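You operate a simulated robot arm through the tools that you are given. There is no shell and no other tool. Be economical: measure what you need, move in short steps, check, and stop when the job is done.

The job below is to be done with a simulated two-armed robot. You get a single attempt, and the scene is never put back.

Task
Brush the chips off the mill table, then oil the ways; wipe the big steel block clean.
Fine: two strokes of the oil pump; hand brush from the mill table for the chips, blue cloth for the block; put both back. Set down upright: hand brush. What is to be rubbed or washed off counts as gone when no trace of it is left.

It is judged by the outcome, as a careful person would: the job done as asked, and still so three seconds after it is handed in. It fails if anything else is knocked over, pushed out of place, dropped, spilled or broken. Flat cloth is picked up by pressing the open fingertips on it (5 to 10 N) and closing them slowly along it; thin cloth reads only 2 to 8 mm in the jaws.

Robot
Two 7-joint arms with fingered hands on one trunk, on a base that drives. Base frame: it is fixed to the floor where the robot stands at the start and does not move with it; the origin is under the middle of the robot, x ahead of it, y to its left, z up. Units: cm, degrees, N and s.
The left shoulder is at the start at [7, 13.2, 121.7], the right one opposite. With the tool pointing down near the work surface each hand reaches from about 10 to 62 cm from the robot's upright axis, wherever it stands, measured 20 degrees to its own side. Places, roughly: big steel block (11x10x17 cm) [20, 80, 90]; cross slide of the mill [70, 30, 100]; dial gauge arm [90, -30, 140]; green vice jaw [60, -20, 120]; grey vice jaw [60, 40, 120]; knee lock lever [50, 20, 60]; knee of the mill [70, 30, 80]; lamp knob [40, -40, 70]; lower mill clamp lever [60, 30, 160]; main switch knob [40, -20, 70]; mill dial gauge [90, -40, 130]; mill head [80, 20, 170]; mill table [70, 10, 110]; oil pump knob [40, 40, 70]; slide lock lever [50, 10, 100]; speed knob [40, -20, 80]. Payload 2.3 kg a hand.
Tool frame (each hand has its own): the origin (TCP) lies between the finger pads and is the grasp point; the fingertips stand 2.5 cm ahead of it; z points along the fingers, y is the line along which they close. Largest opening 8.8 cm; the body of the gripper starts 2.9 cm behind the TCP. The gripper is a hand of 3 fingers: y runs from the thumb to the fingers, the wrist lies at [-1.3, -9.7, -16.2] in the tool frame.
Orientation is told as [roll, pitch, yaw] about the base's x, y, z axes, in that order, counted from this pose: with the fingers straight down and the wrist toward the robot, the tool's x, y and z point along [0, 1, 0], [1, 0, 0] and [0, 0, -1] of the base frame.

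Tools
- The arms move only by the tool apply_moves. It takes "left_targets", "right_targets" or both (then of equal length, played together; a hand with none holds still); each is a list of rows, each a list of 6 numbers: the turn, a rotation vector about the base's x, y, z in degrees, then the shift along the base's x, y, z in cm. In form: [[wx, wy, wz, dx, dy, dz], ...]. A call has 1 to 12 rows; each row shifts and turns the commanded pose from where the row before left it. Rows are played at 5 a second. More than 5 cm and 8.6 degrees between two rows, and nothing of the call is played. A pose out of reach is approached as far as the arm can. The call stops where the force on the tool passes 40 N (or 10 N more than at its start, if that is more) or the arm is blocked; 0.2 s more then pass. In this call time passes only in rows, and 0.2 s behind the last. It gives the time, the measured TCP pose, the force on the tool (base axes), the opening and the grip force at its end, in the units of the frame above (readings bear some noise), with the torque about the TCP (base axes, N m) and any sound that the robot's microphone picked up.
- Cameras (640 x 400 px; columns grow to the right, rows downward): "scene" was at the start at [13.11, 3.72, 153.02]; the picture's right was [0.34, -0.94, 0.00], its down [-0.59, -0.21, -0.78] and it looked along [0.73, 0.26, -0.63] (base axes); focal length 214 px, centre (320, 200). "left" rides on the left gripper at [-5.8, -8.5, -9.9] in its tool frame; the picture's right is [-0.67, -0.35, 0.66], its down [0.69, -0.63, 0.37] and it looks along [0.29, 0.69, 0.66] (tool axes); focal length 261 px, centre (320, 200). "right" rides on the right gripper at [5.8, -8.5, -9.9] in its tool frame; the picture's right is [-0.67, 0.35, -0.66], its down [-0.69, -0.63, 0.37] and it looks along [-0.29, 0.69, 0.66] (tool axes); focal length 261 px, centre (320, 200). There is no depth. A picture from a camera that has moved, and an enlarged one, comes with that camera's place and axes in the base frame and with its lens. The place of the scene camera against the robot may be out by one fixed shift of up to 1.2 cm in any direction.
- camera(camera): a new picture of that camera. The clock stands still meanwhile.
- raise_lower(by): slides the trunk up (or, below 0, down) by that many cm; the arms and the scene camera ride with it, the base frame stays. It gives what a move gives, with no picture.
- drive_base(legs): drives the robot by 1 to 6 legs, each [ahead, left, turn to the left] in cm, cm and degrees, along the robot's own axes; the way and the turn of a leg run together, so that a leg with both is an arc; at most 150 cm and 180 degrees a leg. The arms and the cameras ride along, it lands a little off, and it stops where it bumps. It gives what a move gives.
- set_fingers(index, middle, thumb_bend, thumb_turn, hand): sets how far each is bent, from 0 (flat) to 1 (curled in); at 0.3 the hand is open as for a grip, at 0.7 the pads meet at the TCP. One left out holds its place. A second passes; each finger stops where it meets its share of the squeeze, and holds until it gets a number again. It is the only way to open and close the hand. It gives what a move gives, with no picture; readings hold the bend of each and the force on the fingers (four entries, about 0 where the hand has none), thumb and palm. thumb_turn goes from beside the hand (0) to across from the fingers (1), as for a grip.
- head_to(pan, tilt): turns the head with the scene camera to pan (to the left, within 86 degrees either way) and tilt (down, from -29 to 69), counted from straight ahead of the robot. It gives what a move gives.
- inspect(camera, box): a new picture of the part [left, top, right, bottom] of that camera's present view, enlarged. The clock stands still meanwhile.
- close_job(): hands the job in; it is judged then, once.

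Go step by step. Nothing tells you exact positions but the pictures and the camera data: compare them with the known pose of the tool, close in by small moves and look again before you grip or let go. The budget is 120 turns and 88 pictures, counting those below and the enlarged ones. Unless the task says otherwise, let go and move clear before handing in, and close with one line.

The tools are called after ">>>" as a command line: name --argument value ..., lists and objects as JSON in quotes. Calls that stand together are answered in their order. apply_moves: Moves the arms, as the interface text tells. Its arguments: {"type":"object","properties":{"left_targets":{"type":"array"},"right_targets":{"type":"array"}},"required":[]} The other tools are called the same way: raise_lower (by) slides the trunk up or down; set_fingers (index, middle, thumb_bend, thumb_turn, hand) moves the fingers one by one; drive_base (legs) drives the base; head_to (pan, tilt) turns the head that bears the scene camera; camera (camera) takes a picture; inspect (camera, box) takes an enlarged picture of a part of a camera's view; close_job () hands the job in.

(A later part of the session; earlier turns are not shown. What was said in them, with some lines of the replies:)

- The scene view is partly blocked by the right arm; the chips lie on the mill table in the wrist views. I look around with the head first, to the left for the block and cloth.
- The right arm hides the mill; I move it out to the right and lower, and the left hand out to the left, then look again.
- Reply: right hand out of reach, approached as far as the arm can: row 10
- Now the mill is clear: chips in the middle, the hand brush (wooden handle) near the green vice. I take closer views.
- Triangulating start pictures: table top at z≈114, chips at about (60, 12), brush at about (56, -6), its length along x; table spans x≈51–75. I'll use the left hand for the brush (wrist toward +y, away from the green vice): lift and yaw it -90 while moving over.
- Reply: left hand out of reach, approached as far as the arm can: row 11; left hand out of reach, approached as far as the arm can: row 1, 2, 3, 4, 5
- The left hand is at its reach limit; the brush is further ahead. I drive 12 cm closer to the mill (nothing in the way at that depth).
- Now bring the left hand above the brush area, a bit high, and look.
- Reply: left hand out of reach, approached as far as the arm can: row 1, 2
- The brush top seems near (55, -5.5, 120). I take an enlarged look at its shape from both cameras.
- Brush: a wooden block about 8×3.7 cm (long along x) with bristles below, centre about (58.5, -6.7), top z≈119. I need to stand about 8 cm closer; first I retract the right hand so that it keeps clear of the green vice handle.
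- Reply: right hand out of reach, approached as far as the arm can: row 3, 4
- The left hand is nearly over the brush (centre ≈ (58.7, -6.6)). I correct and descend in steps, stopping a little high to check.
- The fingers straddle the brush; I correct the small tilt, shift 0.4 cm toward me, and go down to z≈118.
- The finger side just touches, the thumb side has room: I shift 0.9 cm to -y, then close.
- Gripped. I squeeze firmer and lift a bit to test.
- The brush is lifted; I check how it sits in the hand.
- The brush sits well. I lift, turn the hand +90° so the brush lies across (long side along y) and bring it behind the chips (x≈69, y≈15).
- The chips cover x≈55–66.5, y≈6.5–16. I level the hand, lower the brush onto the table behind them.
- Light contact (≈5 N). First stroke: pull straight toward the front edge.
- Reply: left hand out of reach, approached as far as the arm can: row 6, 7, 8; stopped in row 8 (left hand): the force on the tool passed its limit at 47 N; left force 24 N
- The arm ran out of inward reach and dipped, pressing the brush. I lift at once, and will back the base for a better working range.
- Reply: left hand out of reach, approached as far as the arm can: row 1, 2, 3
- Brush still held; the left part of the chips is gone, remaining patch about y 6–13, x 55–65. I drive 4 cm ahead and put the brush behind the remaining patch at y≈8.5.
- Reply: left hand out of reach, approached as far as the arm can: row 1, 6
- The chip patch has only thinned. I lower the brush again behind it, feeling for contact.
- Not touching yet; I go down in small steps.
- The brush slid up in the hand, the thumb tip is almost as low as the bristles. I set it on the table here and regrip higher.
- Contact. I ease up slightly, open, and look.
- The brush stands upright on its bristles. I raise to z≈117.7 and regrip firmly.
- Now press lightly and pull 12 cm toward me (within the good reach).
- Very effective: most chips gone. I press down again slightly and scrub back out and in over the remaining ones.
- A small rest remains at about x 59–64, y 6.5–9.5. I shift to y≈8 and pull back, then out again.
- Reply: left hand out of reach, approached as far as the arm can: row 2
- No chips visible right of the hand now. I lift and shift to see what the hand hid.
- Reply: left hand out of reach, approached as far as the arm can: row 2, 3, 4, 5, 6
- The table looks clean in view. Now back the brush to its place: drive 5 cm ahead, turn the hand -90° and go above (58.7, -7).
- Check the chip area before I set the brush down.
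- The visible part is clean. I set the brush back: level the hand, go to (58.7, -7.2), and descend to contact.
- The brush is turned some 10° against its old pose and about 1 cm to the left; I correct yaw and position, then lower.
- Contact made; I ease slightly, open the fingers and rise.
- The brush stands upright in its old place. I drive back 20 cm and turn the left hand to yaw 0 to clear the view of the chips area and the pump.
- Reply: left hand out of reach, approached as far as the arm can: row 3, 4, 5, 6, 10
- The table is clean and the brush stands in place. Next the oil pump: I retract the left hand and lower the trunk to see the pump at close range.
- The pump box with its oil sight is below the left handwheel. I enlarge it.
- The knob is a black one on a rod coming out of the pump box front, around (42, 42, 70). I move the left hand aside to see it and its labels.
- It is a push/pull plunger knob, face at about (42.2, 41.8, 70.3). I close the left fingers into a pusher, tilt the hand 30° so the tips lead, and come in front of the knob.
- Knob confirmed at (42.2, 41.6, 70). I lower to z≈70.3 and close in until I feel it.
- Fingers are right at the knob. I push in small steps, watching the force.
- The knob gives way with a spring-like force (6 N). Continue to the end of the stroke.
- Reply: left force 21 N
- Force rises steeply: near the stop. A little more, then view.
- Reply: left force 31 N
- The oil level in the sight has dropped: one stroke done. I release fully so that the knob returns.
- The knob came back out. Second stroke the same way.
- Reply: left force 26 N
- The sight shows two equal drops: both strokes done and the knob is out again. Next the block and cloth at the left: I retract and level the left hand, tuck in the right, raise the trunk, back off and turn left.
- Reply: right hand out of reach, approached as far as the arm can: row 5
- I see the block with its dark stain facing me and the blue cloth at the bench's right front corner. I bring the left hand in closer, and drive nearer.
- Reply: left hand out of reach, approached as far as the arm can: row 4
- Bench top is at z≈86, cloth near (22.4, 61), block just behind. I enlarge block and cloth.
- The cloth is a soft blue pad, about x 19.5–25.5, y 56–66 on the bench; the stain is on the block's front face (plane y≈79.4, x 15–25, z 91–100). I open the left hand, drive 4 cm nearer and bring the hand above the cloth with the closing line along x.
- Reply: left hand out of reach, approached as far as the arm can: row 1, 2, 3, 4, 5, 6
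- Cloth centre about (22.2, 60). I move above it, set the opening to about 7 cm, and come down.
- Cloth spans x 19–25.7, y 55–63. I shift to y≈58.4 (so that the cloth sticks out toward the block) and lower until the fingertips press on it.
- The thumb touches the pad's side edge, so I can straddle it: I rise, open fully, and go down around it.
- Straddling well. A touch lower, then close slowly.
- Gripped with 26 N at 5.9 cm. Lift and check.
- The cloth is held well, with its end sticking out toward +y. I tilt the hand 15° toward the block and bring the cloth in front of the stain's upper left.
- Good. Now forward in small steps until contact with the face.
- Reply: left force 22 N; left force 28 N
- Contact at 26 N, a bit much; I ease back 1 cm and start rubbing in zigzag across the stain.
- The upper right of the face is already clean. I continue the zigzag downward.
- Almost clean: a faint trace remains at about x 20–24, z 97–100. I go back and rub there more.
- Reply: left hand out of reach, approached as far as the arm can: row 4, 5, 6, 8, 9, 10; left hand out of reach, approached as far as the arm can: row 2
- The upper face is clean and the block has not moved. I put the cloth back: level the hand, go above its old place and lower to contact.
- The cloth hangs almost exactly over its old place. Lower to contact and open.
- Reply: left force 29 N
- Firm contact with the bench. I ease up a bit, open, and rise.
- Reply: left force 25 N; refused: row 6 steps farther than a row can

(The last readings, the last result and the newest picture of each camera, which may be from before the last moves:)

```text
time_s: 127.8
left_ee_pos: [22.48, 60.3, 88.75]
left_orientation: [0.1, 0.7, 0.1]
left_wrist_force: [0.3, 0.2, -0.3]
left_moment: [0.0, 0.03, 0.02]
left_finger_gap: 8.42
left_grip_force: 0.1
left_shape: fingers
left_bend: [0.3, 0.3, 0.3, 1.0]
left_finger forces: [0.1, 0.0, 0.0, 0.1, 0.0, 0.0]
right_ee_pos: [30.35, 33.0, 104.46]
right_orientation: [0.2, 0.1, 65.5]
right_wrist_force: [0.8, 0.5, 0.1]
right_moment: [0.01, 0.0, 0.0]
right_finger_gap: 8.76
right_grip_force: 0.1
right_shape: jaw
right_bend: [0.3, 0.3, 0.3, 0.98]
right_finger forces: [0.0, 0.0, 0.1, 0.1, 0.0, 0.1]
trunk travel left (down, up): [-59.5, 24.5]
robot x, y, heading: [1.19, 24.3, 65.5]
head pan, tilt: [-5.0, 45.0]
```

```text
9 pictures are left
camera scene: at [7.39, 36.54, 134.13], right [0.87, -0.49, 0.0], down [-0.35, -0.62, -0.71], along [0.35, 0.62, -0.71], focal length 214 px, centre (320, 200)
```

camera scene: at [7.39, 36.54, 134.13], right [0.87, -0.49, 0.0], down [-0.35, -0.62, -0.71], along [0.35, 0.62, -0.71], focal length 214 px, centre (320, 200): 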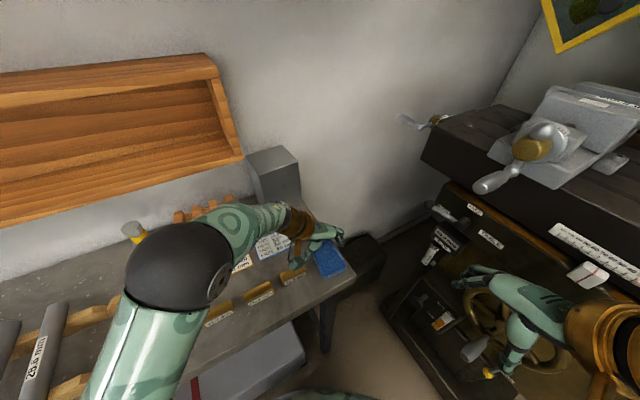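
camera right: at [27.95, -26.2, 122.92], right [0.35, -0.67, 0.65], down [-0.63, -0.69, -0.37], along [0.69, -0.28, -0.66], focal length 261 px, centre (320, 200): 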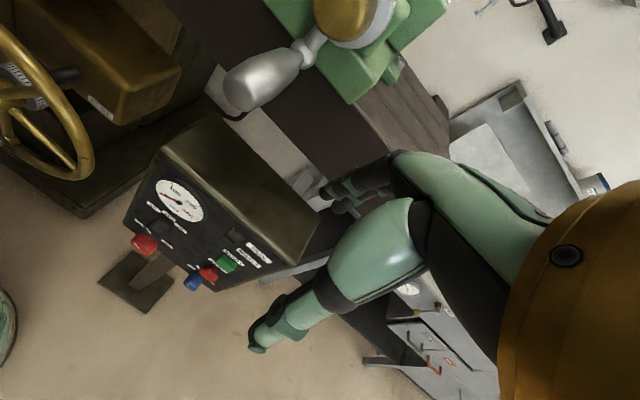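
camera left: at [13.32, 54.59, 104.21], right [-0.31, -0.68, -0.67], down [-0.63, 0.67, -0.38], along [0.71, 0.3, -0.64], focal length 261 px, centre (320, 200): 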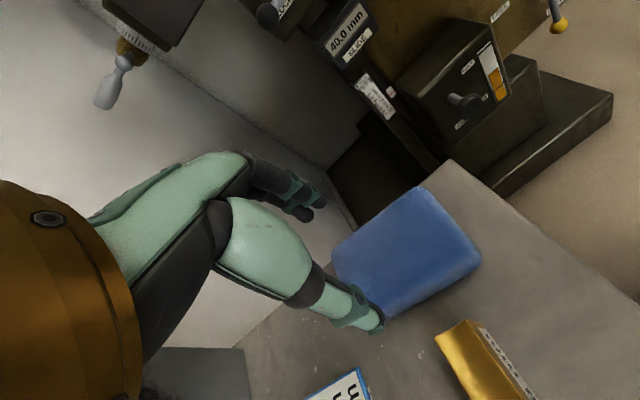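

The fingers are open; the rise was refused for a too big step. I redo it with smaller steps.

>>> apply_moves --left_targets '[[0, 0, 0, 0, 0, 1], [0, 0, 0, 0, 0, 2], [0, 0, 0, 0, 0, 3], [0, 0, 0, 0, 0, 4], [0, 0, 0, -2, -2, 3], [0, 0, 0, -3, -3, 1], [0, 0, 0, -3, -3, 0], [0, 0, 0, -3, -3, 0], [0, 0, 0, -3, -3, 0]]'

>>> camera --camera "scene"

>>> inspect --camera "scene" --box '[230, 130, 360, 270]'

```text
time_s: 129.8
left_ee_pos: [13.84, 51.2, 99.13]
left_orientation: [0.8, 1.5, -1.2]
left_wrist_force: [0.1, 0.0, -0.2]
left_moment: [-0.01, 0.0, 0.0]
left_finger_gap: 8.42
left_grip_force: 0.1
left_shape: fingers
left_bend: [0.3, 0.3, 0.3, 1.0]
left_finger forces: [0.1, 0.0, 0.0, 0.0, 0.1, 0.1]
left hand out of reach, approached as far as the arm can: row 7, 8, 9
right_ee_pos: [30.22, 32.88, 104.4]
right_orientation: [0.1, 0.1, 65.4]
right_wrist_force: [-0.4, -0.4, -0.7]
right_moment: [-0.01, -0.01, -0.02]
right_finger_gap: 8.78
right_grip_force: 0.0
right_shape: jaw
right_bend: [0.3, 0.3, 0.3, 0.98]
right_finger forces: [0.0, 0.1, 0.0, 0.1, 0.0, 0.1]
trunk travel left (down, up): [-59.5, 24.5]
robot x, y, heading: [1.29, 24.25, 65.5]
head pan, tilt: [-5.0, 45.0]
```

```text
8 pictures are left
camera scene: at [7.26, 36.55, 134.14], right [0.87, -0.49, 0.0], down [-0.35, -0.62, -0.71], along [0.35, 0.62, -0.71], focal length 214 px, centre (320, 200)
```

scene: 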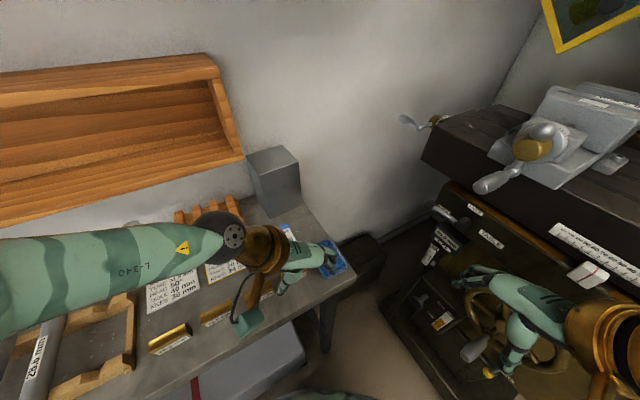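

```text
2.86 times, centred on (295, 200) of scene
camera zoom: at [7.26, 36.55, 134.14], right [0.87, -0.49, 0.0], down [-0.35, -0.62, -0.71], along [0.35, 0.62, -0.71], focal length 613 px, centre (391, 200)
```

zoom: 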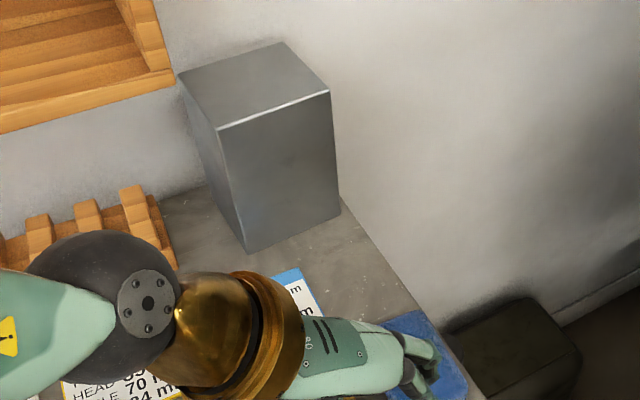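

The block's front face is fully clean. I back away to clear the bench and check the cloth.

>>> drive_base --legs '[[-20, 0, 0]]'

>>> camera --camera "scene"

>>> inspect --camera "scene" --box '[270, 110, 390, 220]'

```text
time_s: 131.4
left_ee_pos: [5.75, 33.76, 99.04]
left_orientation: [0.6, 1.5, -1.0]
left_wrist_force: [0.7, 0.1, -1.0]
left_moment: [-0.02, -0.02, 0.01]
left_finger_gap: 8.44
left_grip_force: 0.1
left_shape: fingers
left_bend: [0.3, 0.3, 0.3, 1.0]
left_finger forces: [0.0, 0.0, 0.0, 0.0, 0.0, 0.0]
right_ee_pos: [22.19, 15.4, 104.4]
right_orientation: [0.1, 0.3, 65.4]
right_wrist_force: [1.0, 0.7, 0.7]
right_moment: [0.01, 0.01, -0.02]
right_finger_gap: 8.78
right_grip_force: 0.0
right_shape: jaw
right_bend: [0.3, 0.3, 0.3, 0.98]
right_finger forces: [0.2, 0.0, 0.1, 0.0, 0.0, 0.0]
trunk travel left (down, up): [-59.5, 24.5]
robot x, y, heading: [-6.72, 6.45, 65.3]
head pan, tilt: [-5.0, 45.0]
```

```text
6 pictures are left
camera scene: at [-0.66, 18.98, 134.12], right [0.87, -0.49, 0.0], down [-0.35, -0.62, -0.71], along [0.35, 0.61, -0.71], focal length 214 px, centre (320, 200)
```

scene: 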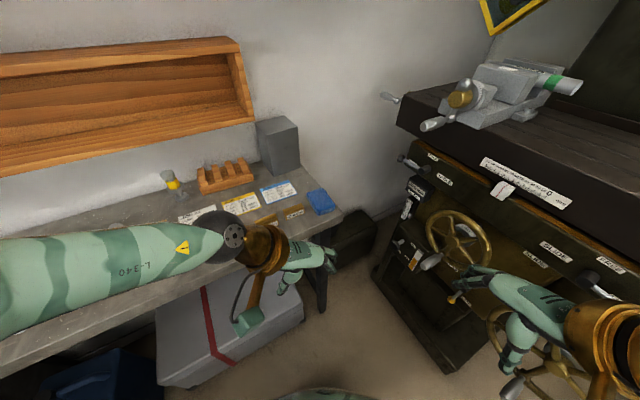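

```text
3.64 times, centred on (330, 165) of scene
camera zoom: at [-0.66, 18.98, 134.12], right [0.87, -0.49, 0.0], down [-0.35, -0.62, -0.71], along [0.35, 0.61, -0.71], focal length 780 px, centre (284, 327)
```

zoom: 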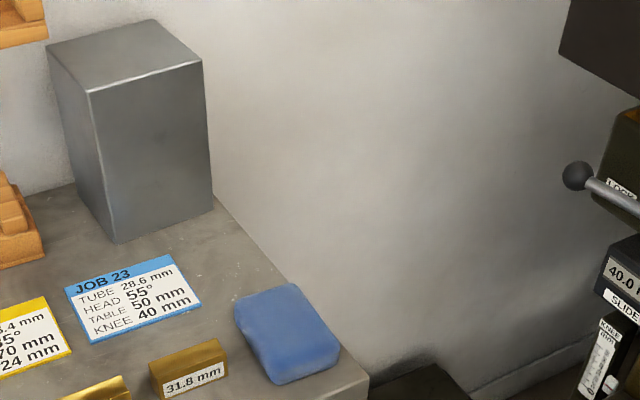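

The block is clean, the cloth lies in its old place, the brush stands upright on the clean mill table, and two oil strokes are done; the hands are empty and clear. I hand in.

>>> close_job

```text
The job is handed in.
```

The mill table is brushed clean, the ways have had two strokes of oil, and the steel block is wiped clean. The hand brush is back on the table, standing upright, and the blue cloth is back on the bench. I wiped and checked the block's stained front face; its top and left side looked clean, but I never got a view of its right side or back.
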